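You operate a simulated robot arm through the tools that you are given. There is no shell and no other tool. Be economical: measure what you need, move in short steps, check, and stop when the job is done.

Carry out the task below with a simulated two-armed robot. There is one attempt and no reset: what you move stays moved.

## Task
On the top of the mixing bench, fold the flat blue rag in half.

It is judged by the outcome, as a careful person would: the job done as asked, and still so three seconds after it is handed in. It fails if anything else is knocked over, pushed out of place, dropped, spilled or broken. Flat cloth is picked up by pressing the open fingertips on it (5 to 10 N) and closing them slowly along it; thin cloth reads only 2 to 8 mm in the jaws.

## Robot
Two 7-joint arms with two-finger parallel grippers on one trunk, on a base that drives. Base frame: it is fixed to the floor where the robot stands at the start and does not move with it; the origin is under the middle of the robot, x ahead of it, y to its left, z up. Units: m, rad, N and s.
The left shoulder is at the start at [0.048, 0.146, 1.124], the right one opposite. Places, roughly: top of the mixing bench [0.6, -0.2, 0.8]. Payload 3.43 kg a hand.
Tool frame (each hand has its own): the origin (TCP) lies between the finger pads and is the grasp point; the fingertips stand 0.034 m ahead of it; z points along the fingers, y is the line along which they close. Largest opening 0.128 m; finger width 0.024, thickness 0.012; the body of the gripper, 0.048 by 0.13 m, starts 0.096 m behind the TCP.
Orientation is that of the tool frame in the base frame, as [roll, pitch, yaw] about the fixed x, y, z axes, in that order (R = Rz(yaw) Ry(pitch) Rx(roll)). With the fingers straight down and closing along the base's y, the tool's x points along the base's -x, its y along +y and its z along -z.

## Interface
- The arms move only by the tool arm_command. It takes "left_commands", "right_commands" or both (then of equal length, played together; a hand with none holds still); each is text: rows parted by semicolons, each of 7 numbers parted by spaces: the shift along the base's x, y, z in units of 25 mm (1.0 is 25 mm), then the turn, a rotation vector about the base's x, y, z in units of 5 degrees (1.0 is 5 degrees), then the opening, from 0 (shut) to 1 (fully open). In form: tx ty tz ax ay az claw; .... A call has 1 to 10 rows; each row shifts and turns the commanded pose from where the row before left it. A call with a number of a shift or a turn outside -1 to 1 is refused whole. Each row takes 0.2 s and may step no farther than 0.05 m and 0.15 rad from the row before; otherwise, or with a gripper value out of range, the whole call is refused. Where a pose cannot be reached the arm comes as near as it can. A force on the tool above 40 N (or 10 N above the force at the start of the call, whichever is more), or a blocked arm, ends the call early, and 0.2 s more pass. The fingers move at their own pace (about 0.153 m/s each) and stop on an object; they squeeze with about 23 N. The grip force told is the motor's: it shows also when the fingers shut on nothing. Time passes only in rows, and 0.2 s behind the last, so rows that do not move let the fingers close. It gives the time, the measured TCP pose, the force on the tool (base axes), the opening and the grip force at its end, in the units of the frame above (readings bear some noise), with the torque about the TCP (base axes, N m) and any sound that the robot's microphone picked up.
- Cameras (640 x 400 px; columns grow to the right, rows downward): "scene" is now at [0.0891, -0.0569, 1.3272]; the picture's right is [-0.48, -0.88, -0.03], its down [-0.66, 0.38, -0.65] and it looks along [0.58, -0.29, -0.76] (base axes); focal length 259 px, centre (320, 200). "left" rides on the left gripper at [0.076, 0.011, -0.16] in its tool frame; the picture's right is [-0.15, 0.99, 0.00], its down [-0.88, -0.13, -0.46] and it looks along [-0.45, -0.07, 0.89] (tool axes); focal length 234 px, centre (320, 200). "right" rides on the right gripper at [0.076, -0.011, -0.16] in its tool frame; the picture's right is [0.15, 0.99, 0.00], its down [-0.88, 0.13, -0.46] and it looks along [-0.45, 0.07, 0.89] (tool axes); focal length 234 px, centre (320, 200). There is no depth. A picture from a camera that has moved, and an enlarged one, comes with that camera's place and axes in the base frame and with its lens.
- get_image(camera): a new picture of that camera. The clock stands still meanwhile.
- raise_lower(by): slides the trunk up (or, below 0, down) by that many m; the arms and the scene camera ride with it, the base frame stays. It gives what a move gives, with no picture.
- steer(legs): drives the robot by 1 to 6 legs, each [ahead, left, turn to the left] in m, m and rad, along the robot's own axes; the way and the turn of a leg run together, so that a leg with both is an arc; at most 1.5 m and 3.142 rad a leg. The arms and the cameras ride along, it lands a little off, and it stops where it bumps. It gives what a move gives.
- aim_head(pan, tilt): turns the head with the scene camera to pan (to the left, within 1.501 rad either way) and tilt (down, from -0.506 to 1.204), counted from straight ahead of the robot. It gives what a move gives.
- zoom(camera, box): a new picture of the part [left, top, right, bottom] of that camera's present view, enlarged. The clock stands still meanwhile.
- job_done(): hands the job in; it is judged then, once.

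Go step by step. Nothing tells you exact positions but the pictures and the camera data: compare them with the known pose of the tool, close in by small moves and look again before you grip or let go. The budget is 120 turns and 88 pictures, counting those below and the enlarged ones. Unless the task says otherwise, let go and move clear before handing in, and close with one line.

The tools are called after "Emit:" as a command line: name --argument value ..., lists and objects as JSON in quotes. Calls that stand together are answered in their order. arm_command: Moves the arms, as the interface text tells. Its arguments: {"type":"object","properties":{"left_commands":{"type":"string"},"right_commands":{"type":"string"}},"required":[]} The other tools are called the same way: raise_lower (by) slides the trunk up or down; steer (legs) drives the base; aim_head (pan, tilt) turns the head that bears the scene camera; get_image (camera) takes a picture; zoom (camera, box) takes an enlarged picture of a part of a camera's view; job_done () hands the job in.

At the start:

```text
time: 0.0
left_position: [0.698, -0.0475, 0.9896]
left_tcp_rot: [3.127, 0.034, 3.12]
left_contact_force: [-0.3, 0.1, -0.3]
left_moment: [0.0, 0.02, -0.01]
left_width: 0.128
left_gripper_force: 0.1
right_position: [0.3456, -0.4394, 1.0386]
right_tcp_rot: [3.126, 0.023, 3.135]
right_contact_force: [-0.4, -0.9, -0.6]
right_moment: [0.04, 0.01, 0.01]
right_width: 0.1278
right_gripper_force: 0.0
trunk travel left (down, up): [-0.6, 0.34]
robot x, y, heading: [-0.0004, 0.0038, -0.009]
head pan, tilt: [-0.492, 0.88]
```

scene: 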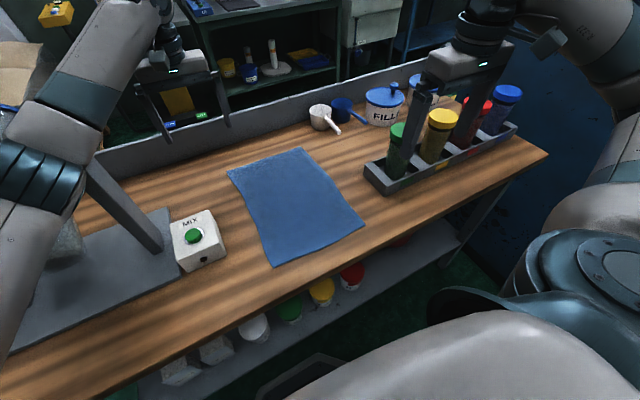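
right: 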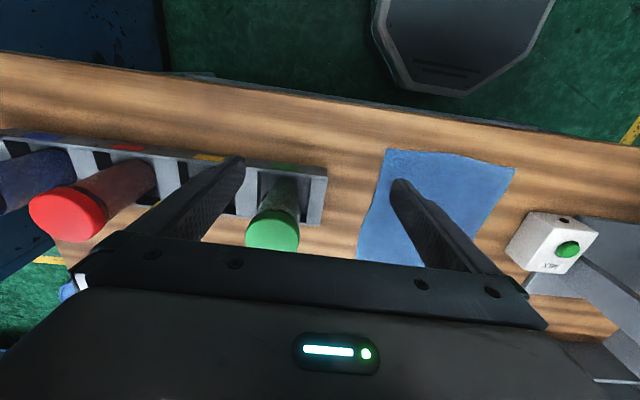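
left: 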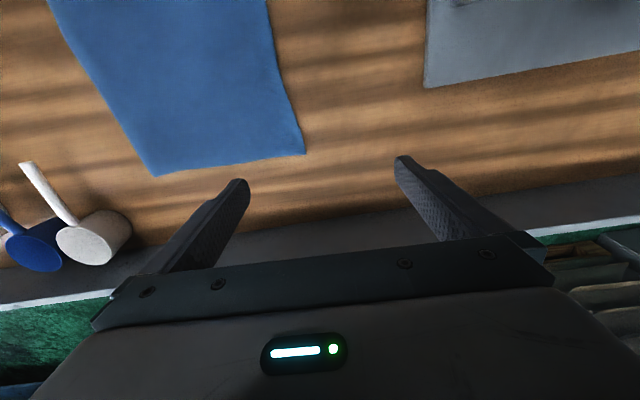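

The blue rag lies flat, roughly x 0.37–0.73 and y -0.32 to -0.07, and comparing the two cameras puts the bench top near z = 0.80. I'll raise both hands and look to the right before shifting the base to face the rag.

Emit:
arm_command --left_commands "0 0 1 0 0 0 1;0 0 1 0 0 0 1;0 0 1 0 0 0 1;0 0 1 0 0 0 1" --right_commands "0 0 1 0 0 0 1;0 0 1 0 0 0 1;0 0 1 0 0 0 1;0 0 1 0 0 0 1"

Emit:
aim_head --pan -1.2 --tilt 0.7

Emit:
get_image --camera "scene"

```text
time: 1.0
left_position: [0.716, -0.0359, 1.0742]
left_tcp_rot: [-3.14, 0.011, 3.123]
left_contact_force: [0.0, -0.4, 0.2]
left_moment: [0.04, 0.0, -0.03]
left_width: 0.128
left_gripper_force: 0.0
right_position: [0.3664, -0.4229, 1.1367]
right_tcp_rot: [-3.141, 0.002, 3.133]
right_contact_force: [-1.1, -0.1, -0.6]
right_moment: [-0.02, -0.02, 0.01]
right_width: 0.1278
right_gripper_force: 0.0
trunk travel left (down, up): [-0.6, 0.34]
robot x, y, heading: [-0.0013, -0.0006, -0.01]
head pan, tilt: [-0.492, 0.88]
```

```text
time: 2.1
left_position: [0.7186, -0.0344, 1.0716]
left_tcp_rot: [-3.14, 0.009, 3.122]
left_contact_force: [1.1, -0.1, -0.6]
left_moment: [-0.01, 0.0, -0.01]
left_width: 0.1281
left_gripper_force: 0.2
right_position: [0.3685, -0.4233, 1.1353]
right_tcp_rot: [-3.141, 0.001, 3.133]
right_contact_force: [-0.7, 0.8, -0.5]
right_moment: [-0.02, 0.02, -0.02]
right_width: 0.1279
right_gripper_force: 0.0
trunk travel left (down, up): [-0.6, 0.34]
robot x, y, heading: [0.0005, -0.0006, -0.011]
head pan, tilt: [-1.201, 0.7]
```

```text
84 pictures are left
camera scene: at [0.0811, -0.0799, 1.3396], right [-0.93, -0.36, 0.0], down [-0.23, 0.6, -0.76], along [0.27, -0.71, -0.64], focal length 259 px, centre (320, 200)
```

scene: 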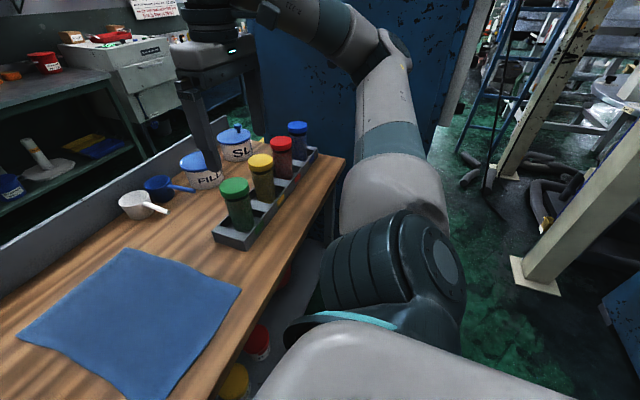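

The way to the right is clear: the cabinet stands beyond the bench end. I'll back off a little and slide right so the rag is centred in front of the robot.

Emit:
steer --legs '[[-0.08, 0, 0], [0, -0.195, 0.01]]'

Emit:
aim_head --pan 0 --tilt 0.85

Emit:
get_image --camera "scene"

```text
time: 4.3
left_position: [0.636, -0.2249, 1.0734]
left_tcp_rot: [-3.142, 0.009, 3.13]
left_contact_force: [1.5, 0.2, 0.3]
left_moment: [0.0, -0.02, -0.01]
left_width: 0.1282
left_gripper_force: 0.1
right_position: [0.2905, -0.6161, 1.1352]
right_tcp_rot: [3.14, 0.0, -3.139]
right_contact_force: [0.1, -0.5, -0.3]
right_moment: [0.01, 0.03, 0.03]
right_width: 0.1281
right_gripper_force: 0.0
trunk travel left (down, up): [-0.6, 0.34]
robot x, y, heading: [-0.0802, -0.196, 0.005]
head pan, tilt: [-1.201, 0.7]
```

```text
time: 5.7
left_position: [0.6355, -0.2233, 1.0733]
left_tcp_rot: [-3.14, 0.008, 3.13]
left_contact_force: [0.6, -1.2, -0.6]
left_moment: [0.02, 0.02, -0.01]
left_width: 0.1279
left_gripper_force: 0.1
right_position: [0.2905, -0.6162, 1.1344]
right_tcp_rot: [3.141, -0.001, -3.14]
right_contact_force: [0.4, -1.0, 0.4]
right_moment: [0.01, 0.06, -0.01]
right_width: 0.1282
right_gripper_force: 0.1
trunk travel left (down, up): [-0.6, 0.34]
robot x, y, heading: [-0.081, -0.1958, 0.002]
head pan, tilt: [0.0, 0.85]
```

```text
83 pictures are left
camera scene: at [0.0471, -0.1957, 1.3273], right [0.0, -1.0, 0.0], down [-0.75, 0.0, -0.66], along [0.66, 0.0, -0.75], focal length 259 px, centre (320, 200)
```

scene: 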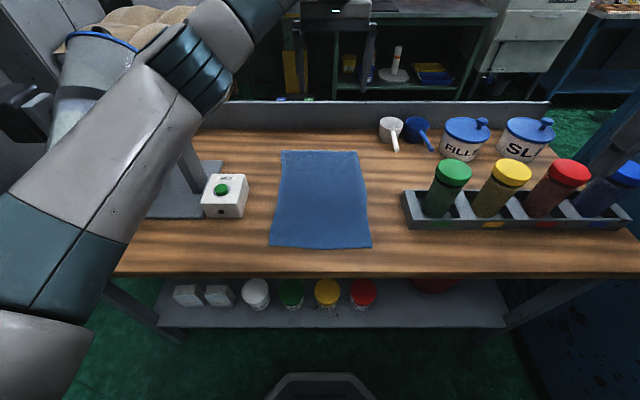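

Centred, with a straight view: far corners near (0.723, -0.072) and (0.723, -0.320), near corners near (0.366, -0.078) and (0.366, -0.315). I'll bring both hands over the far corners while still high.

Emit:
arm_command --left_commands "0.7 1 0 0 0 0 0.4;0.7 1 0 0 0 0 0.4;0.7 1 0 0 0 0 0.4;0.7 1 0 0 0 0 0.4;0 0.73 0 0 0 0 0.4;0 0 0 0 0 0 0.4;0 0 0 0 0 0 0.4;0 0 0 0 0 0 0.4;0 0 0 0 0 0 0.4;0 0 0 0 0 0 0.4" --right_commands "1 0.7 0 0 0 0 0.4;1 0.7 0 0 0 0 0.4;1 0.7 0 0 0 0 0.4;1 0.7 0 0 0 0 0.4;1 0.7 0 0 0 0 0.4;1 0.7 0 0 0 0 0.4;1 0.7 0 0 0 0 0.4;1 0.7 0 0 0 0 0.4;1 0.7 0 0 0 0 0.4;1 0.7 0 0 0 0 0.4"

Emit:
arm_command --right_commands "0.94 0.86 0 0 0 0 0.4;0.94 0.86 0 0 0 0 0.4;0.94 0.86 0 0 0 0 0.4;0.94 0.86 0 0 0 0 0.4;0.94 0.86 0 0 0 0 0.4;0.94 0.86 0 0 0 0 0.4;0.94 0.86 0 0 0 0 0.4;0 0 0 0 0 0 0.4;0 0 0 0 0 0 0.4"

Emit:
get_image --camera "scene"

Emit:
get_image --camera "right"

Emit:
get_image --camera "left"

```text
time: 7.9
left_position: [0.7084, -0.1027, 1.0704]
left_tcp_rot: [-3.137, 0.006, 3.131]
left_contact_force: [0.4, -0.1, -0.8]
left_moment: [-0.04, 0.03, 0.0]
left_width: 0.0512
left_gripper_force: 0.0
right_position: [0.5409, -0.4394, 1.1344]
right_tcp_rot: [-3.14, -0.001, -3.138]
right_contact_force: [0.6, -0.8, 0.7]
right_moment: [-0.03, 0.04, 0.01]
right_width: 0.0513
right_gripper_force: 0.0
trunk travel left (down, up): [-0.6, 0.34]
robot x, y, heading: [-0.079, -0.1952, 0.003]
head pan, tilt: [0.0, 0.85]
```

```text
time: 9.9
left_position: [0.7071, -0.1039, 1.0715]
left_tcp_rot: [-3.14, 0.008, 3.132]
left_contact_force: [0.2, 0.1, -0.3]
left_moment: [-0.03, -0.02, -0.01]
left_width: 0.0511
left_gripper_force: 0.0
right_position: [0.7011, -0.293, 1.1318]
right_tcp_rot: [-3.139, 0.0, -3.137]
right_contact_force: [-0.1, 0.4, 0.6]
right_moment: [-0.02, -0.02, 0.02]
right_width: 0.0515
right_gripper_force: 0.1
right hand out of reach, approached as far as the arm can: row 7
trunk travel left (down, up): [-0.6, 0.34]
robot x, y, heading: [-0.0784, -0.1964, -0.001]
head pan, tilt: [0.0, 0.85]
```

```text
82 pictures are left
camera scene: at [0.0474, -0.1949, 1.3273], right [0.0, -1.0, 0.0], down [-0.75, 0.0, -0.66], along [0.66, 0.0, -0.75], focal length 259 px, centre (320, 200)
```

scene: 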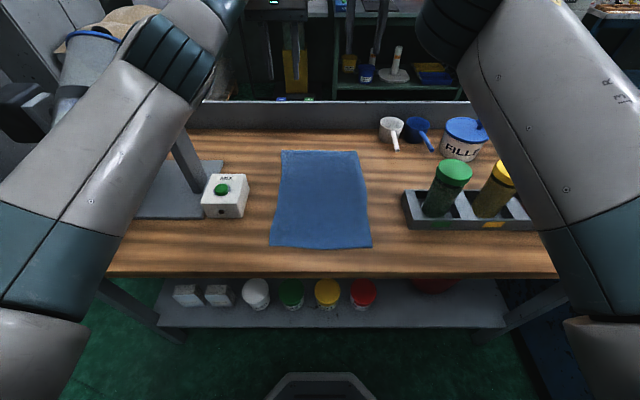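

```text
81 pictures are left
camera right: at [0.6259, -0.3047, 1.2919], right [-0.15, 0.99, 0.0], down [0.88, 0.13, 0.46], along [0.45, 0.07, -0.89], focal length 234 px, centre (320, 200)
```

right: 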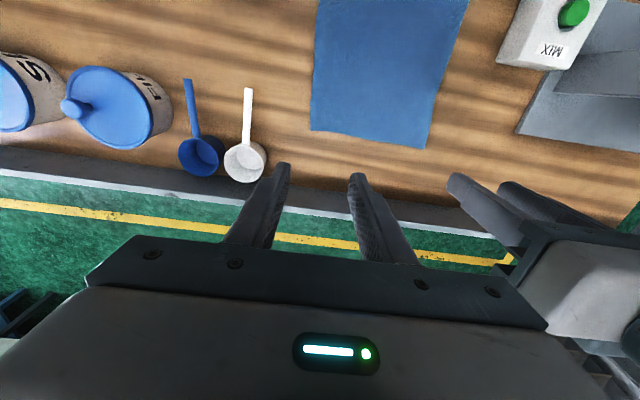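

```text
80 pictures are left
camera left: at [0.6297, -0.0913, 1.2311], right [0.16, 0.99, 0.0], down [0.88, -0.14, 0.46], along [0.46, -0.07, -0.89], focal length 234 px, centre (320, 200)
```

left: 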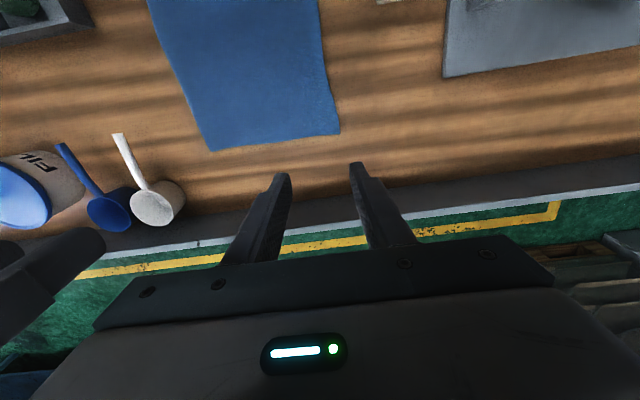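

The hands sit above the far corners, and the wrist cameras confirm corners near (0.725, -0.067) and (0.721, -0.31). I'll descend to just above the cloth.

Emit:
arm_command --left_commands "0 0 -0.8 0 0 0 0.4;0 0 -0.8 0 0 0 0.4;0 0 -0.8 0 0 0 0.4;0 0 -0.8 0 0 0 0.4;0 0 -0.8 0 0 0 0.4;0 0 -0.8 0 0 0 0.4;0 0 -0.8 0 0 0 0.4;0 0 -0.8 0 0 0 0.4;0 0 -0.8 0 0 0 0.4;0 0 -0.8 0 0 0 0.4" --right_commands "0 0 -1 0 0 0 0.4;0 0 -1 0 0 0 0.4;0 0 -1 0 0 0 0.4;0 0.2 -1 0 0 0 0.4;0 0 -1 0 0 0 0.4;0 0 -1 0 0 0 0.4;0 0 -1 0 0 0 0.4;0 0 -1 0 0 0 0.4;0 0 -1 0 0 0 0.4;0 0 -1 0 0 0 0.4"

Emit:
get_image --camera "right"

Emit:
get_image --camera "left"

Emit:
get_image --camera "scene"

```text
time: 12.1
left_position: [0.708, -0.1056, 0.8712]
left_tcp_rot: [-3.141, 0.01, 3.13]
left_contact_force: [0.3, 0.3, 0.4]
left_moment: [0.02, 0.03, 0.01]
left_width: 0.0511
left_gripper_force: 0.0
right_position: [0.7045, -0.2873, 0.8827]
right_tcp_rot: [3.141, 0.001, -3.14]
right_contact_force: [-0.3, -0.7, 0.8]
right_moment: [0.03, 0.0, 0.01]
right_width: 0.0511
right_gripper_force: 0.1
trunk travel left (down, up): [-0.6, 0.34]
robot x, y, heading: [-0.078, -0.1957, 0.002]
head pan, tilt: [0.0, 0.85]
```

```text
79 pictures are left
camera right: at [0.6279, -0.2993, 1.0434], right [-0.15, 0.99, 0.0], down [0.88, 0.13, 0.46], along [0.45, 0.07, -0.89], focal length 234 px, centre (320, 200)
```

right: 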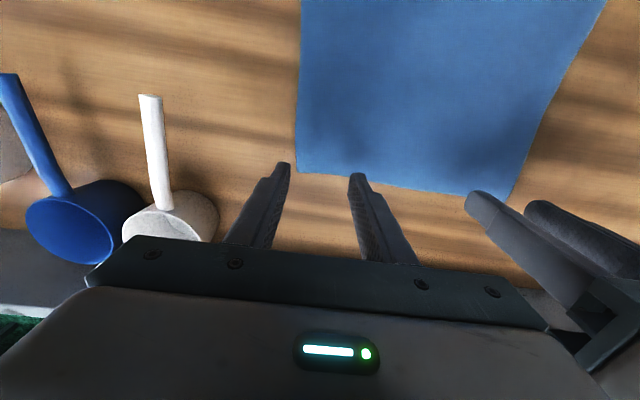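

```text
78 pictures are left
camera left: at [0.6316, -0.092, 1.0314], right [0.16, 0.99, 0.0], down [0.88, -0.14, 0.46], along [0.46, -0.07, -0.89], focal length 234 px, centre (320, 200)
```

left: 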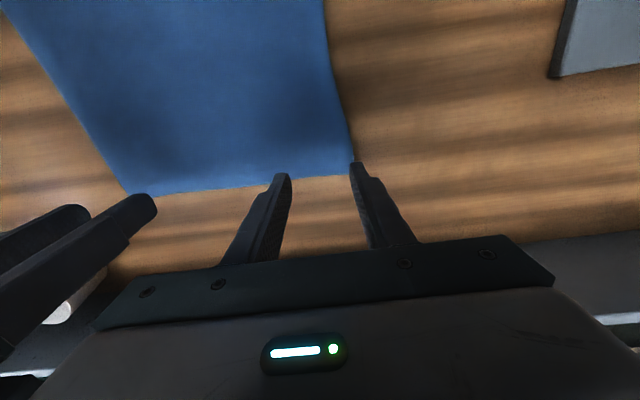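

```text
77 pictures are left
camera scene: at [0.0482, -0.1954, 1.3273], right [0.0, -1.0, 0.0], down [-0.75, 0.0, -0.66], along [0.66, 0.0, -0.75], focal length 259 px, centre (320, 200)
```

scene: 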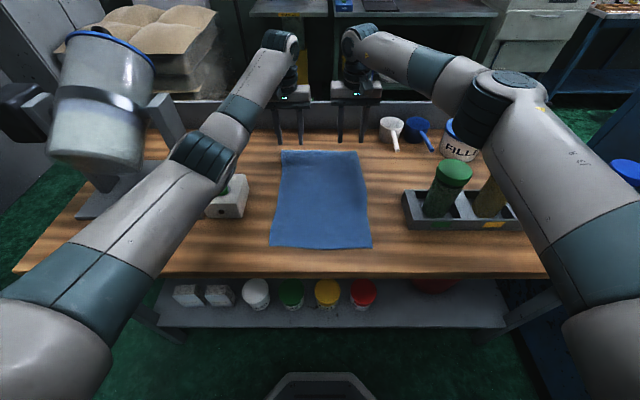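

The outer fingers are right at the cloth's side edges, so I'll shift each hand slightly inward and go down near contact.

Emit:
arm_command --left_commands "-0.22 -0.25 0 0 0 0 0.4;0 0 -0.4 0 0 0 0.4;0 0 -0.4 0 0 0 0.4;0 0 -0.3 0 0 0 0.4;0 0 0 0 0 0 0.4" --right_commands "-0.1 0.36 0 0 0 0 0.4;0 0 -0.6 0 0 0 0.4;0 0 -0.6 0 0 0 0.4;0 0 -0.3 0 0 0 0.4;0 0 0 0 0 0 0.4"

Emit:
get_image --camera "right"

Emit:
get_image --camera "left"

```text
time: 13.3
left_position: [0.7008, -0.1116, 0.8454]
left_tcp_rot: [-3.14, 0.01, 3.132]
left_contact_force: [0.1, -0.4, -0.3]
left_moment: [0.01, -0.01, -0.02]
left_width: 0.0511
left_gripper_force: 0.2
right_position: [0.6998, -0.2776, 0.8481]
right_tcp_rot: [-3.14, 0.0, -3.138]
right_contact_force: [-0.3, 0.5, 0.0]
right_moment: [0.0, 0.0, 0.01]
right_width: 0.0513
right_gripper_force: 0.1
trunk travel left (down, up): [-0.6, 0.34]
robot x, y, heading: [-0.0775, -0.1973, -0.001]
head pan, tilt: [0.0, 0.85]
```

```text
76 pictures are left
camera right: at [0.6231, -0.2891, 1.0073], right [-0.15, 0.99, 0.0], down [0.88, 0.13, 0.46], along [0.45, 0.07, -0.89], focal length 234 px, centre (320, 200)
```

right: 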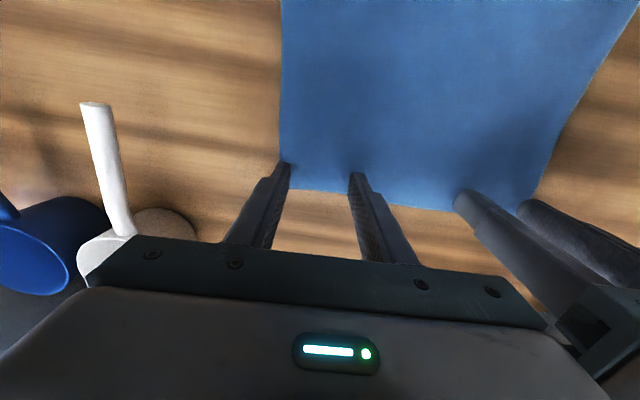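

```text
75 pictures are left
camera left: at [0.6237, -0.0991, 1.0053], right [0.16, 0.99, 0.0], down [0.88, -0.14, 0.46], along [0.46, -0.07, -0.89], focal length 234 px, centre (320, 200)
```

left: 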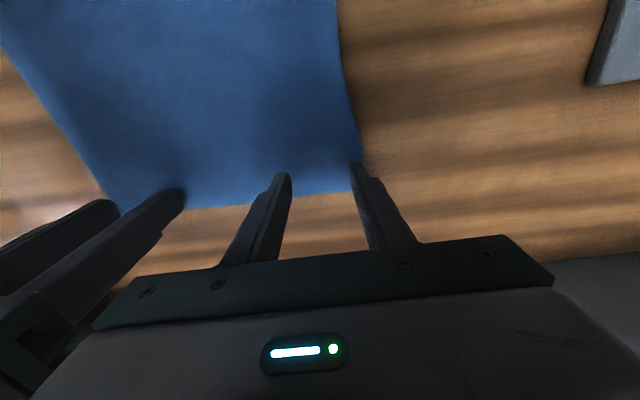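

Fingers now sit over the cloth just inside the edge. I'll narrow the opening a little and lower gently until the force shows contact.

Emit:
arm_command --left_commands "0 0 -0.12 0 0 0 0.33;0 0 -0.12 0 0 0 0.33;0 0 -0.1 0 0 0 0.33;0 0 -0.1 0 0 0 0.33;0 0 0 0 0 0 0.33" --right_commands "0 0 -0.16 0 0 0 0.33;0 0 -0.16 0 0 0 0.33;0 0 -0.12 0 0 0 0.33;0 0 -0.1 0 0 0 0.33;0 0 0 0 0 0 0.33"

```text
time: 14.5
left_position: [0.7001, -0.1134, 0.8366]
left_tcp_rot: [-3.138, 0.014, 3.131]
left_contact_force: [4.4, 2.2, 17.7]
left_moment: [0.25, -0.13, -0.03]
left_width: 0.042
left_gripper_force: 0.0
right_position: [0.6986, -0.2771, 0.8374]
right_tcp_rot: [3.141, 0.002, -3.14]
right_contact_force: [2.3, -1.1, 10.0]
right_moment: [-0.07, -0.04, 0.02]
right_width: 0.0422
right_gripper_force: 0.1
trunk travel left (down, up): [-0.6, 0.34]
robot x, y, heading: [-0.0837, -0.1996, 0.004]
head pan, tilt: [0.0, 0.85]
```

Both touch at z ≈ 0.837; the left presses too hard at 18 N. I'll ease off, aiming for 5–10 N.

Emit:
arm_command --left_commands "0 0 0.08 0 0 0 0.33;0 0 0 0 0 0 0.33" --right_commands "0 0 0.02 0 0 0 0.33;0 0 0 0 0 0 0.33"

```text
time: 15.1
left_position: [0.6996, -0.1127, 0.8365]
left_tcp_rot: [-3.14, 0.011, 3.131]
left_contact_force: [2.5, -0.5, 11.2]
left_moment: [0.09, -0.15, 0.0]
left_width: 0.0421
left_gripper_force: 0.0
right_position: [0.6972, -0.2763, 0.8371]
right_tcp_rot: [-3.138, 0.004, -3.139]
right_contact_force: [3.6, 0.7, 12.6]
right_moment: [0.01, -0.09, -0.02]
right_width: 0.0419
right_gripper_force: 0.0
trunk travel left (down, up): [-0.6, 0.34]
robot x, y, heading: [-0.0817, -0.1984, 0.002]
head pan, tilt: [0.0, 0.85]
```

Emit:
arm_command --left_commands "0 0 0.04 0 0 0 0.30;0 0 0 0 0 0 0.26;0 0 0 0 0 0 0.22;0 0 0 0 0 0 0.18;0 0 0 0 0 0 0.14;0 0 0 0 0 0 0.1;0 0 0 0 0 0 0.06;0 0 0 0 0 0 0.02;0 0 0 0 0 0 0;0 0 0 0 0 0 0" --right_commands "0 0 0.06 0 0 0 0.30;0 0 0 0 0 0 0.26;0 0 0 0 0 0 0.22;0 0 0 0 0 0 0.18;0 0 0 0 0 0 0.14;0 0 0 0 0 0 0.1;0 0 0 0 0 0 0.06;0 0 0 0 0 0 0.02;0 0 0 0 0 0 0;0 0 0 0 0 0 0"

Emit:
get_image --camera "right"

Emit:
get_image --camera "left"

```text
time: 17.3
left_position: [0.699, -0.1149, 0.8369]
left_tcp_rot: [-3.14, 0.01, 3.13]
left_contact_force: [-0.4, -16.0, 4.2]
left_moment: [-0.57, -0.02, 0.02]
left_width: 0.004
left_gripper_force: 23.0
right_position: [0.6987, -0.276, 0.8367]
right_tcp_rot: [-3.141, 0.002, -3.139]
right_contact_force: [-0.9, 15.6, 7.7]
right_moment: [0.53, 0.0, 0.05]
right_width: 0.0041
right_gripper_force: 22.8
trunk travel left (down, up): [-0.6, 0.34]
robot x, y, heading: [-0.083, -0.1976, 0.0]
head pan, tilt: [0.0, 0.85]
```

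```text
74 pictures are left
camera right: at [0.6217, -0.2887, 0.9971], right [-0.15, 0.99, 0.0], down [0.88, 0.13, 0.46], along [0.45, 0.07, -0.89], focal length 234 px, centre (320, 200)
```

right: 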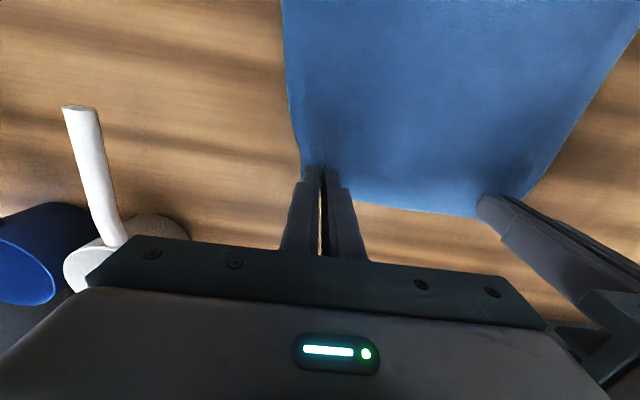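

```text
73 pictures are left
camera left: at [0.6223, -0.1006, 0.9976], right [0.16, 0.99, 0.0], down [0.87, -0.14, 0.47], along [0.46, -0.07, -0.89], focal length 234 px, centre (320, 200)
```

left: 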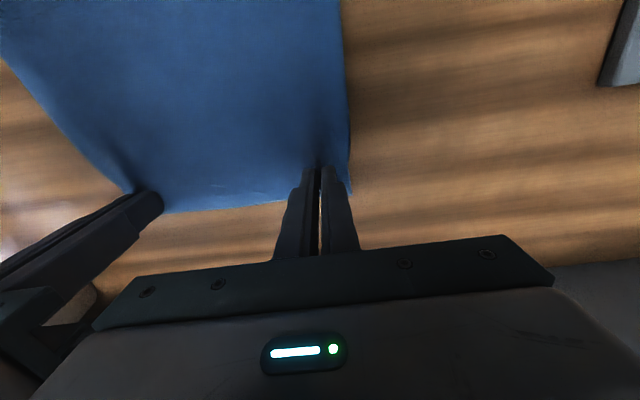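

Both jaws hold cloth (4 mm each). I'll lift the far edge along an arc towards the middle, tilting the hands slightly to help turn the cloth over.

Emit:
arm_command --left_commands "-0.1 -0.1 0.4 0 0 0 0;-0.2 0 0.6 0 0 0 0;-0.3 0 0.6 0 0 0 0;-0.4 0 0.6 0 -0.5 0 0;-0.4 0 0.5 0 -0.5 0 0;-0.5 0 0.5 0 -0.5 0 0;-0.5 0 0.4 0 -0.5 0 0;-0.5 0 0.4 0 -0.5 0 0;-0.5 0 0.3 0 -0.5 0 0;0 0 0 0 0 0 0" --right_commands "-0.1 0.1 0.4 0 0 0 0;-0.2 0 0.6 0 0 0 0;-0.3 0 0.6 0 0 0 0;-0.4 0 0.6 0 -0.5 0 0;-0.4 0 0.5 0 -0.5 0 0;-0.5 0 0.5 0 -0.5 0 0;-0.5 0 0.4 0 -0.5 0 0;-0.5 0 0.4 0 -0.5 0 0;-0.5 0 0.3 0 -0.5 0 0;0 0 0 0 0 0 0"

Emit:
get_image --camera "scene"

Emit:
get_image --camera "left"

```text
time: 19.5
left_position: [0.6152, -0.1143, 0.9444]
left_tcp_rot: [-3.141, 0.27, 3.131]
left_contact_force: [0.4, -11.7, 0.1]
left_moment: [-0.37, 0.02, -0.13]
left_width: 0.004
left_gripper_force: 23.1
right_position: [0.6149, -0.2749, 0.9422]
right_tcp_rot: [3.14, 0.263, -3.138]
right_contact_force: [-1.2, 10.7, 0.0]
right_moment: [0.35, 0.01, 0.14]
right_width: 0.0038
right_gripper_force: 22.7
trunk travel left (down, up): [-0.6, 0.34]
robot x, y, heading: [-0.0807, -0.198, 0.007]
head pan, tilt: [0.0, 0.85]
```

```text
72 pictures are left
camera scene: at [0.0481, -0.1956, 1.3272], right [0.0, -1.0, 0.0], down [-0.75, 0.0, -0.66], along [0.66, 0.0, -0.75], focal length 259 px, centre (320, 200)
```

scene: 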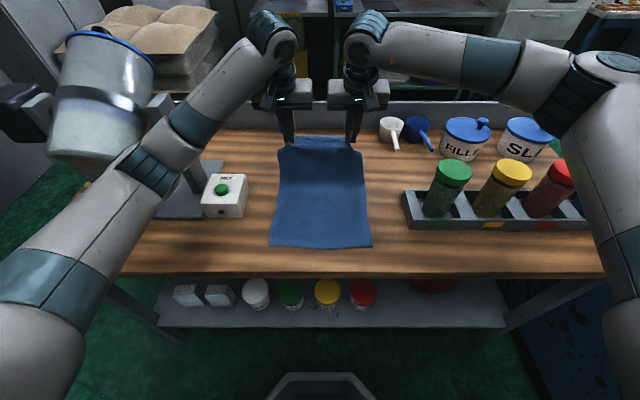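

```text
71 pictures are left
camera left: at [0.5002, -0.1018, 1.0789], right [0.15, 0.99, 0.04], down [0.73, -0.14, 0.67], along [0.67, -0.07, -0.74], focal length 234 px, centre (320, 200)
```

left: 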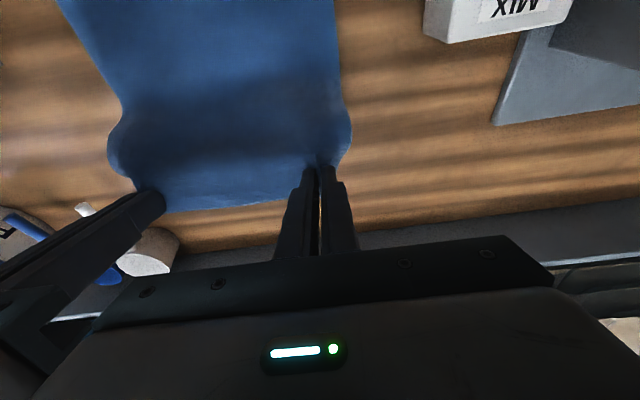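

The edge is lifted cleanly and the rest of the rag stays put. I'll ease the sideways tension and then back the base 0.10 m, which carries the edge over the middle and gives the arms room near the robot.

Emit:
arm_command --left_commands "0 -0.12 0 0 0 0 0;0 -0.12 0 0 0 0 0" --right_commands "0 0.12 0 0 0 0 0;0 0.12 0 0 0 0 0"

Emit:
steer --legs '[[-0.1, 0, 0]]'

Emit:
get_image --camera "scene"

```text
time: 20.1
left_position: [0.6162, -0.1197, 0.9448]
left_tcp_rot: [3.141, 0.271, 3.133]
left_contact_force: [0.0, 0.0, 0.2]
left_moment: [0.05, 0.0, -0.01]
left_width: 0.0034
left_gripper_force: 23.5
right_position: [0.6158, -0.2698, 0.9423]
right_tcp_rot: [-3.139, 0.262, -3.14]
right_contact_force: [0.1, 0.0, 0.4]
right_moment: [-0.06, -0.01, -0.02]
right_width: 0.0036
right_gripper_force: 23.2
trunk travel left (down, up): [-0.6, 0.34]
robot x, y, heading: [-0.0784, -0.1954, 0.001]
head pan, tilt: [0.0, 0.85]
```

```text
time: 21.3
left_position: [0.5176, -0.1199, 0.9464]
left_tcp_rot: [3.14, 0.272, 3.132]
left_contact_force: [-0.1, -0.4, 0.6]
left_moment: [0.05, -0.04, -0.04]
left_width: 0.0038
left_gripper_force: 23.3
right_position: [0.5144, -0.269, 0.9419]
right_tcp_rot: [-3.139, 0.261, -3.139]
right_contact_force: [-0.3, -0.2, -1.3]
right_moment: [0.01, -0.04, -0.01]
right_width: 0.0039
right_gripper_force: 22.8
trunk travel left (down, up): [-0.6, 0.34]
robot x, y, heading: [-0.1799, -0.1934, 0.003]
head pan, tilt: [0.0, 0.85]
```

```text
70 pictures are left
camera scene: at [-0.0521, -0.1957, 1.3273], right [0.0, -1.0, 0.0], down [-0.75, 0.0, -0.66], along [0.66, 0.0, -0.75], focal length 259 px, centre (320, 200)
```

scene: 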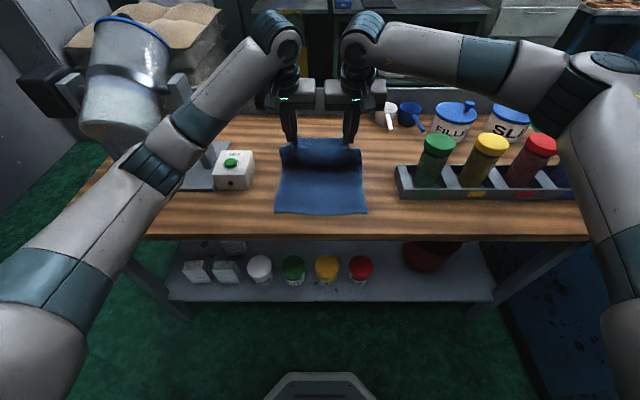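

The near half hasn't moved (near edge still x ≈ 0.367). I'll continue the arc over and down towards the near edge.

Emit:
arm_command --left_commands "-0.8 0 -0.1 0 -0.5 0 0;-0.8 0 -0.2 0 -0.5 0 0;-0.8 0 -0.3 0 -0.5 0 0;-0.8 0 -0.4 0 -0.5 0 0;-0.8 0 -0.5 0 -0.5 0 0;-0.7 0 -0.6 0 -0.5 0 0;-0.5 0 -0.5 0 -0.5 0 0;0 0 0 0 0 0 0" --right_commands "-0.8 0 -0.1 0 -0.5 0 0;-0.8 0 -0.2 0 -0.5 0 0;-0.8 0 -0.3 0 -0.5 0 0;-0.8 0 -0.4 0 -0.5 0 0;-0.8 0 -0.5 0 -0.5 0 0;-0.7 0 -0.6 0 -0.5 0 0;-0.4 0 -0.4 0 -0.5 0 0;0 0 0 0 0 0 0"

Emit:
get_image --camera "scene"

Emit:
get_image --camera "left"

Emit:
get_image --camera "right"

```text
time: 23.1
left_position: [0.3861, -0.1207, 0.8821]
left_tcp_rot: [3.137, 0.576, 3.128]
left_contact_force: [0.1, 0.3, -0.2]
left_moment: [0.01, 0.01, 0.02]
left_width: 0.0036
left_gripper_force: 23.0
right_position: [0.3867, -0.2698, 0.8816]
right_tcp_rot: [-3.139, 0.567, -3.137]
right_contact_force: [0.2, -0.1, -0.2]
right_moment: [-0.02, -0.01, 0.01]
right_width: 0.004
right_gripper_force: 22.9
trunk travel left (down, up): [-0.6, 0.34]
robot x, y, heading: [-0.1789, -0.1978, -0.0]
head pan, tilt: [0.0, 0.85]
```

```text
69 pictures are left
camera scene: at [-0.0515, -0.1958, 1.3273], right [0.0, -1.0, 0.0], down [-0.75, 0.0, -0.66], along [0.66, 0.0, -0.75], focal length 259 px, centre (320, 200)
```

scene: 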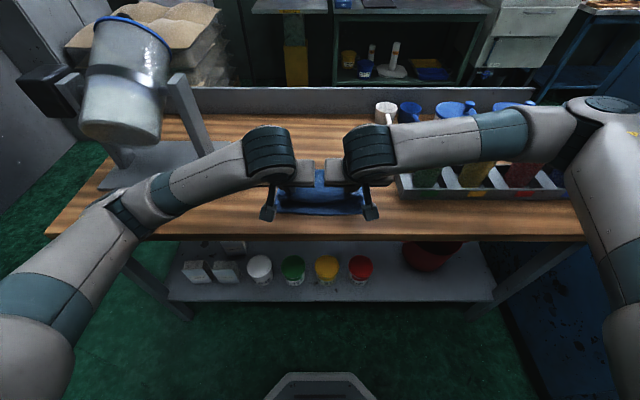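

```text
68 pictures are left
camera left: at [0.2356, -0.1083, 0.9753], right [0.13, 0.99, 0.08], down [0.49, -0.14, 0.86], along [0.86, -0.07, -0.5], focal length 234 px, centre (320, 200)
```

left: 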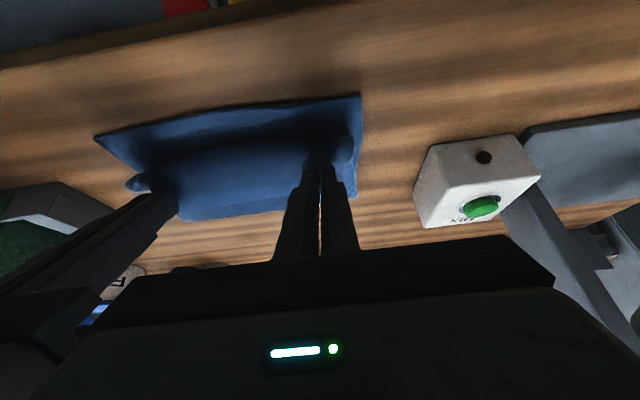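

```text
67 pictures are left
camera right: at [0.237, -0.2815, 0.9754], right [-0.13, 0.99, -0.08], down [0.5, 0.13, 0.86], along [0.86, 0.07, -0.51], focal length 234 px, centre (320, 200)
```

right: 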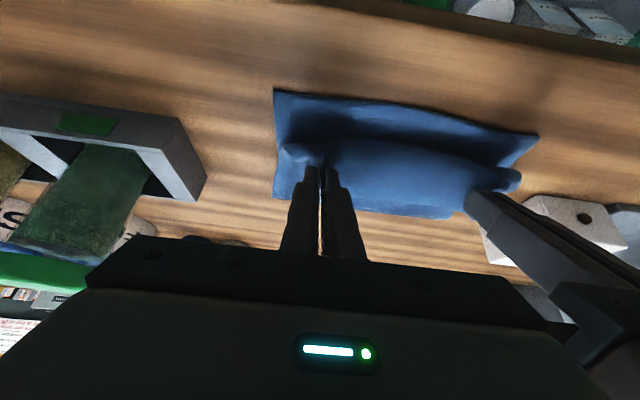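

The flap is over, with the fold line near x ≈ 0.53. I'll finish the last bit down onto the near edge.

Emit:
arm_command --left_commands "-0.3 0.05 -0.4 0 -0.4 0 0;-0.3 0.05 -0.4 0 -0.4 0 0;-0.25 0.05 -0.4 0 -0.2 0 0;0 0 -0.2 0 0 0 0;0 0 0 0 0 0 0" --right_commands "-0.3 -0.05 -0.4 0 -0.4 0 0;-0.3 -0.05 -0.4 0 -0.4 0 0;-0.25 -0.05 -0.4 0 -0.2 0 0;0 0 -0.2 0 0 0 0;0 0 0 0 0 0 0"

Emit:
get_image --camera "left"

Emit:
zoom --camera "scene" --box '[220, 120, 420, 245]'

```text
time: 24.3
left_position: [0.3665, -0.118, 0.8464]
left_tcp_rot: [3.136, 0.664, 3.127]
left_contact_force: [1.0, -1.7, 0.9]
left_moment: [0.02, -0.02, -0.07]
left_width: 0.0038
left_gripper_force: 23.2
right_position: [0.3634, -0.2727, 0.8462]
right_tcp_rot: [-3.141, 0.654, -3.138]
right_contact_force: [-1.1, 2.4, 0.9]
right_moment: [0.05, 0.04, 0.03]
right_width: 0.004
right_gripper_force: 22.8
trunk travel left (down, up): [-0.6, 0.34]
robot x, y, heading: [-0.1799, -0.1999, 0.001]
head pan, tilt: [0.0, 0.85]
```

```text
66 pictures are left
camera left: at [0.2081, -0.1057, 0.926], right [0.12, 0.99, 0.09], down [0.41, -0.14, 0.9], along [0.9, -0.07, -0.42], focal length 234 px, centre (320, 200)
```

left: 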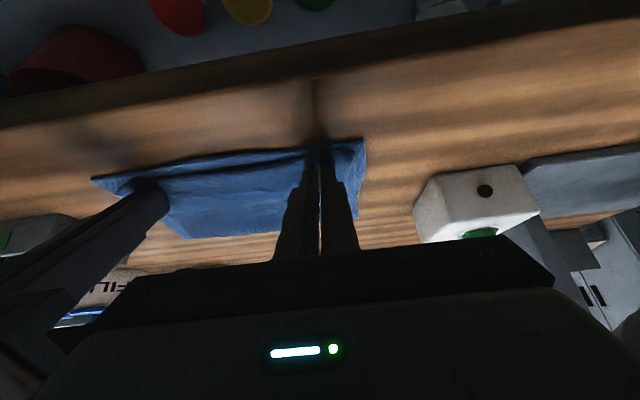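

```text
3.20 times, centred on (320, 182) of scene
camera zoom: at [-0.052, -0.1956, 1.3274], right [0.0, -1.0, 0.0], down [-0.75, 0.0, -0.66], along [0.66, 0.0, -0.75], focal length 829 px, centre (320, 256)
```

zoom: 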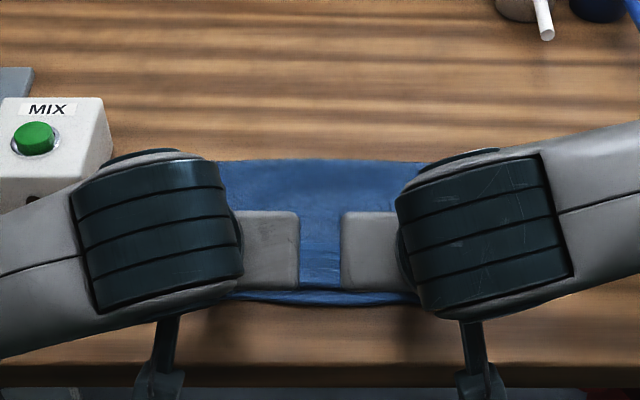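

Well aligned with the near edge. I'll press down lightly, then open slowly to spread the gathered cloth and lift off.

Emit:
arm_command --left_commands "0 0 -0.1 0 0 0 0;0 0 -0.1 0 0 0 0;0 0 0 0 0 0 0.04;0 0 0 0 0 0 0.1;0 0 0 0 0 0 0.16;0 0 0 0 0 0 0.22;0 0 0 0 0 0 0.22" --right_commands "0 0 -0.1 0 0 0 0;0 0 -0.1 0 0 0 0;0 0 0 0 0 0 0.04;0 0 0 0 0 0 0.1;0 0 0 0 0 0 0.16;0 0 0 0 0 0 0.22;0 0 0 0 0 0 0.22"

Emit:
get_image --camera "left"

Emit:
get_image --camera "right"

```text
time: 25.9
left_position: [0.3657, -0.1162, 0.8414]
left_tcp_rot: [3.135, 0.664, 3.13]
left_contact_force: [2.1, 1.1, 13.1]
left_moment: [-0.02, -0.2, 0.01]
left_width: 0.0226
left_gripper_force: 0.0
right_position: [0.3647, -0.2715, 0.84]
right_tcp_rot: [-3.141, 0.657, -3.137]
right_contact_force: [0.7, 0.8, 12.0]
right_moment: [-0.02, -0.21, -0.02]
right_width: 0.0225
right_gripper_force: 0.1
trunk travel left (down, up): [-0.6, 0.34]
robot x, y, heading: [-0.1767, -0.1951, 0.001]
head pan, tilt: [0.0, 0.85]
```

```text
64 pictures are left
camera left: at [0.2072, -0.1047, 0.9212], right [0.12, 0.99, 0.09], down [0.41, -0.14, 0.9], along [0.9, -0.07, -0.42], focal length 234 px, centre (320, 200)
```

left: 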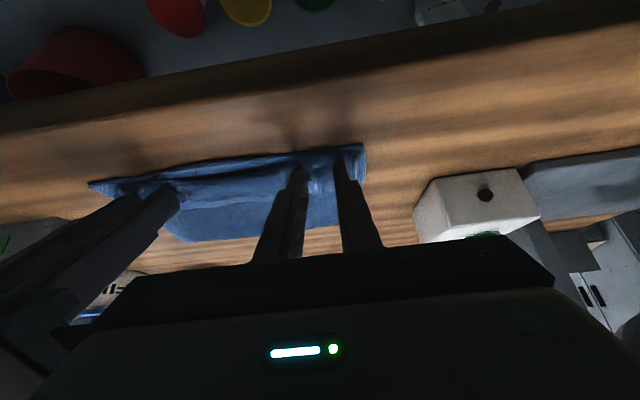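

```text
63 pictures are left
camera right: at [0.2067, -0.2851, 0.9213], right [-0.12, 0.99, -0.09], down [0.42, 0.13, 0.9], along [0.9, 0.07, -0.43], focal length 234 px, centre (320, 200)
```

right: 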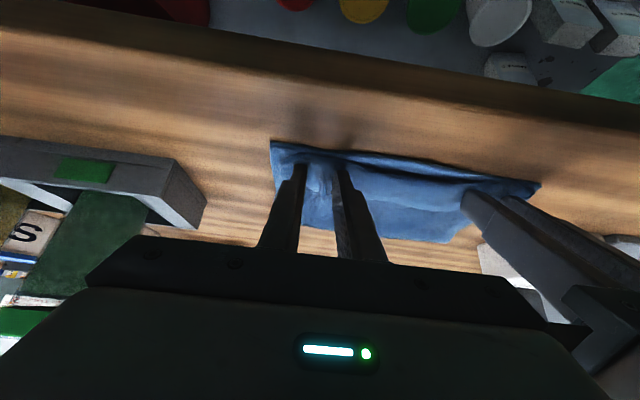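

The cloth is freed. I'll withdraw the hands backward and up along the fingers, then look at the result.

Emit:
arm_command --left_commands "0 0 0.15 0 0 0 0.24;-0.1 0 0.3 0 0 0 0.24;-0.2 0 0.6 0 0 0 0.24;-0.2 0 0.8 0 0 0 0.24;-0.2 0 1 0 0 0 0.24;-0.2 0.3 1 0 0 0 0.24;0 0.5 1 0 0.5 0 0.24;0 1 0.5 0 0.5 0 0.24;0 1 0.5 0 0.5 0 0.24;0 1 0 0 0.5 0 0.24" --right_commands "0 0 0.15 0 0 0 0.24;-0.1 0 0.3 0 0 0 0.24;-0.2 0 0.6 0 0 0 0.24;-0.2 0 0.8 0 0 0 0.24;-0.2 0 1 0 0 0 0.24;-0.2 -0.3 1 0 0 0 0.24;0 -0.5 1 0 0.5 0 0.24;0 -1 0.5 0 0.5 0 0.24;0 -1 0.5 0 0.5 0 0.24;0 -1 0 0 0.5 0 0.24"

Emit:
get_image --camera "scene"

Emit:
get_image --camera "left"

```text
time: 28.1
left_position: [0.3451, -0.0224, 0.9854]
left_tcp_rot: [3.138, 0.489, 3.13]
left_contact_force: [-0.1, -0.3, -0.4]
left_moment: [0.02, -0.01, -0.01]
left_width: 0.0307
left_gripper_force: 0.0
right_position: [0.3447, -0.3666, 0.9874]
right_tcp_rot: [-3.138, 0.48, -3.137]
right_contact_force: [-0.5, -0.1, 0.3]
right_moment: [-0.02, -0.01, -0.05]
right_width: 0.0307
right_gripper_force: 0.1
trunk travel left (down, up): [-0.6, 0.34]
robot x, y, heading: [-0.1769, -0.1959, 0.002]
head pan, tilt: [0.0, 0.85]
```

```text
62 pictures are left
camera scene: at [-0.0519, -0.1956, 1.3274], right [0.0, -1.0, 0.0], down [-0.75, 0.0, -0.66], along [0.66, 0.0, -0.75], focal length 259 px, centre (320, 200)
```

scene: 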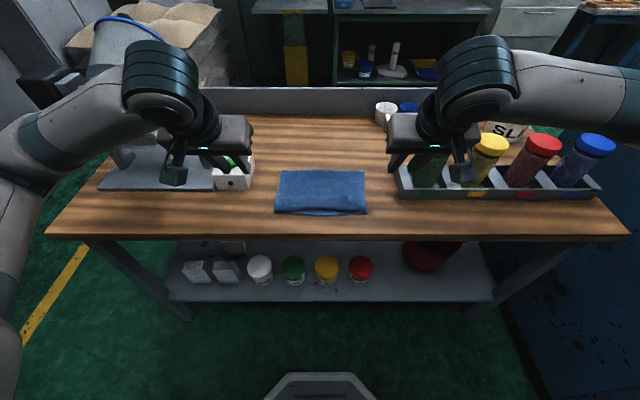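

```text
61 pictures are left
camera left: at [0.202, -0.0091, 1.0925], right [0.14, 0.99, 0.07], down [0.56, -0.14, 0.82], along [0.81, -0.07, -0.57], focal length 234 px, centre (320, 200)
```

left: 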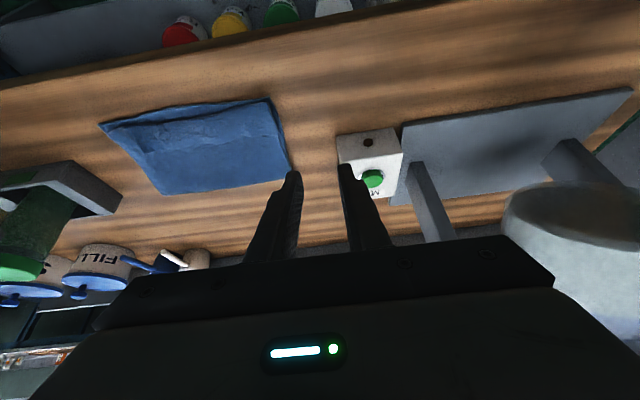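

Emit:
zoom --camera "scene" --box '[256, 150, 384, 230]'

Emit:
zoom --camera "left" --box '[80, 70, 320, 220]'

```text
5.00 times, centred on (320, 190) of scene
camera zoom: at [-0.0519, -0.1956, 1.3274], right [0.0, -1.0, 0.0], down [-0.75, 0.0, -0.66], along [0.66, 0.0, -0.75], focal length 1295 px, centre (320, 250)
```

zoom: 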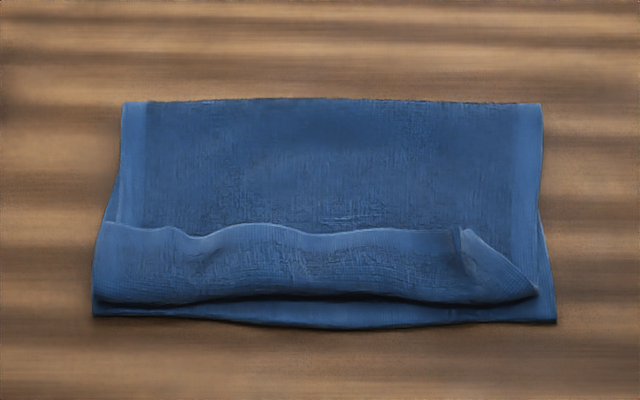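

```text
2.67 times, centred on (200, 145) of left
camera zoom: at [0.202, -0.0091, 1.0925], right [0.14, 0.99, 0.07], down [0.56, -0.14, 0.82], along [0.81, -0.07, -0.57], focal length 624 px, centre (640, 347)
```

zoom: 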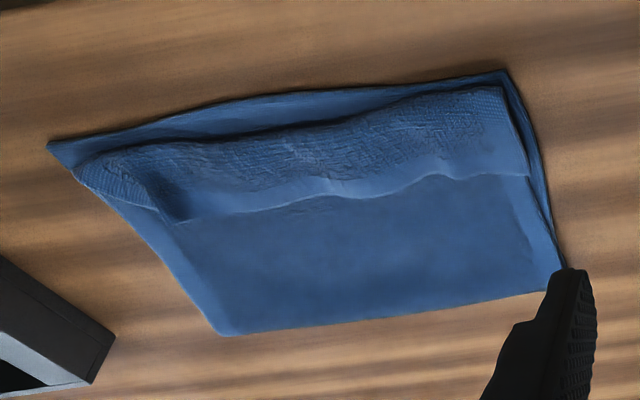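

The fold is good, but the flap's free edge has turned back on itself in a lip about 4 cm wide (edge near x ≈ 0.417). I'll bring the hands above that lip so I can pinch it and lay it flat towards the near edge.

Emit:
arm_command --left_commands "0.3 -0.3 0 0 0.7 0 0.24;0.3 -0.3 0 0 0.7 0 0.24;0.3 -0.4 0 0 0.7 0 0.24;0.3 -0.4 0 0 0.7 0 0.24;0.3 -0.4 0 0 0.7 0 0.24;0.3 -0.4 0 0 0.7 0 0.24;0.3 -0.4 -0.6 0 0.7 0 0.24;0.3 -0.3 -0.6 0 0.7 0 0.24;0 0 -0.7 0 0 0 0.24;0 0 -0.7 0 0 0 0.24" --right_commands "0.3 0.6 0 0 0.7 0 0.24;0.3 0.6 0 0 0.7 0 0.24;0.3 0.6 0 0 0.7 0 0.24;0.3 0.6 0 0 0.7 0 0.24;0.3 0.6 0 0 0.7 0 0.24;0.3 0.6 0 0 0.7 0 0.24;0.3 0.6 -0.6 0 0.7 0 0.24;0.3 0.5 -0.6 0 0.6 0 0.24;0 0 -0.7 0 0 0 0.24;0 0 -0.7 0 0 0 0.24"

Emit:
get_image --camera "left"

Emit:
get_image --camera "right"

Emit:
get_image --camera "scene"

```text
time: 30.3
left_position: [0.4068, -0.0933, 0.9209]
left_tcp_rot: [-3.14, 0.0, 3.131]
left_contact_force: [-0.1, -0.3, 0.2]
left_moment: [0.0, -0.03, 0.03]
left_width: 0.0309
left_gripper_force: 0.0
right_position: [0.4046, -0.2499, 0.9222]
right_tcp_rot: [-3.142, 0.0, -3.139]
right_contact_force: [0.1, 0.1, -1.0]
right_moment: [-0.03, -0.03, 0.02]
right_width: 0.0308
right_gripper_force: 0.1
trunk travel left (down, up): [-0.6, 0.34]
robot x, y, heading: [-0.1778, -0.197, -0.001]
head pan, tilt: [0.0, 0.85]
```

```text
58 pictures are left
camera left: at [0.3305, -0.0813, 1.0813], right [0.16, 0.99, 0.0], down [0.88, -0.14, 0.45], along [0.45, -0.07, -0.89], focal length 234 px, centre (320, 200)
```

left: 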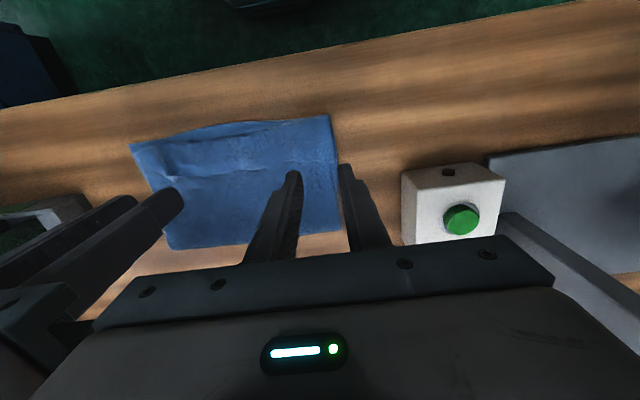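

```text
57 pictures are left
camera right: at [0.3281, -0.2619, 1.0803], right [-0.15, 0.99, 0.0], down [0.88, 0.13, 0.46], along [0.45, 0.07, -0.89], focal length 234 px, centre (320, 200)
```

right: 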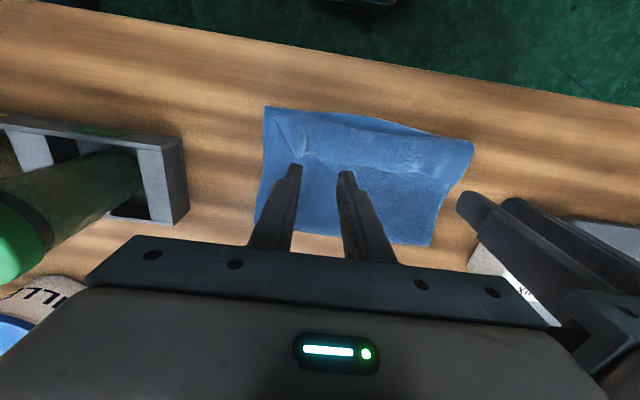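

```text
56 pictures are left
camera scene: at [-0.0507, -0.1954, 1.3273], right [0.0, -1.0, 0.0], down [-0.75, 0.0, -0.66], along [0.66, 0.0, -0.75], focal length 259 px, centre (320, 200)
```

scene: 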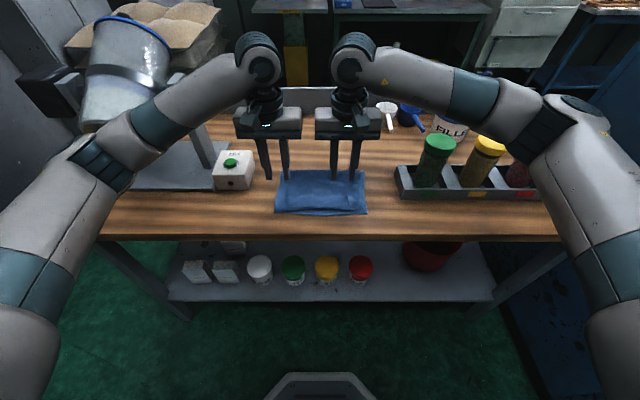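

Emit:
zoom --camera "left" --box '[120, 90, 360, 240]'

Emit:
zoom --camera "right" --box '[250, 90, 490, 240]'

```text
2.67 times, centred on (240, 165) of left
camera zoom: at [0.3305, -0.0813, 1.0813], right [0.16, 0.99, 0.0], down [0.88, -0.14, 0.45], along [0.45, -0.07, -0.89], focal length 624 px, centre (533, 293)
```

zoom: 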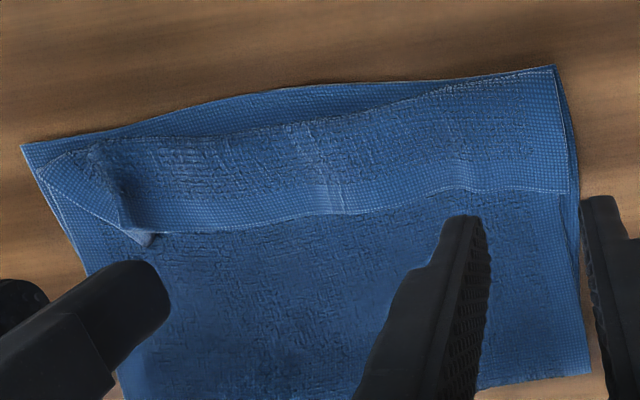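

```text
2.67 times, centred on (370, 165) of right
camera zoom: at [0.3281, -0.2619, 1.0803], right [-0.15, 0.99, 0.0], down [0.88, 0.13, 0.46], along [0.45, 0.07, -0.89], focal length 624 px, centre (187, 293)
```

zoom: 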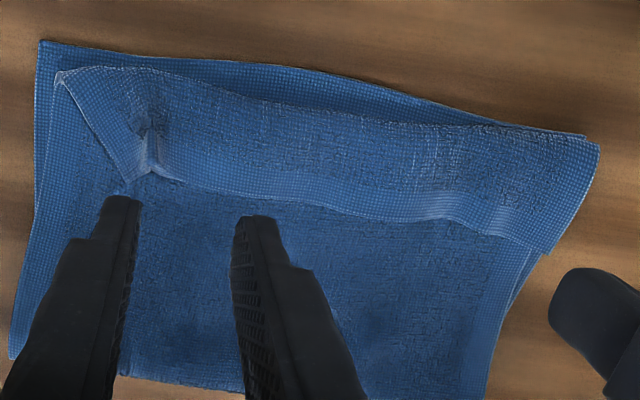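

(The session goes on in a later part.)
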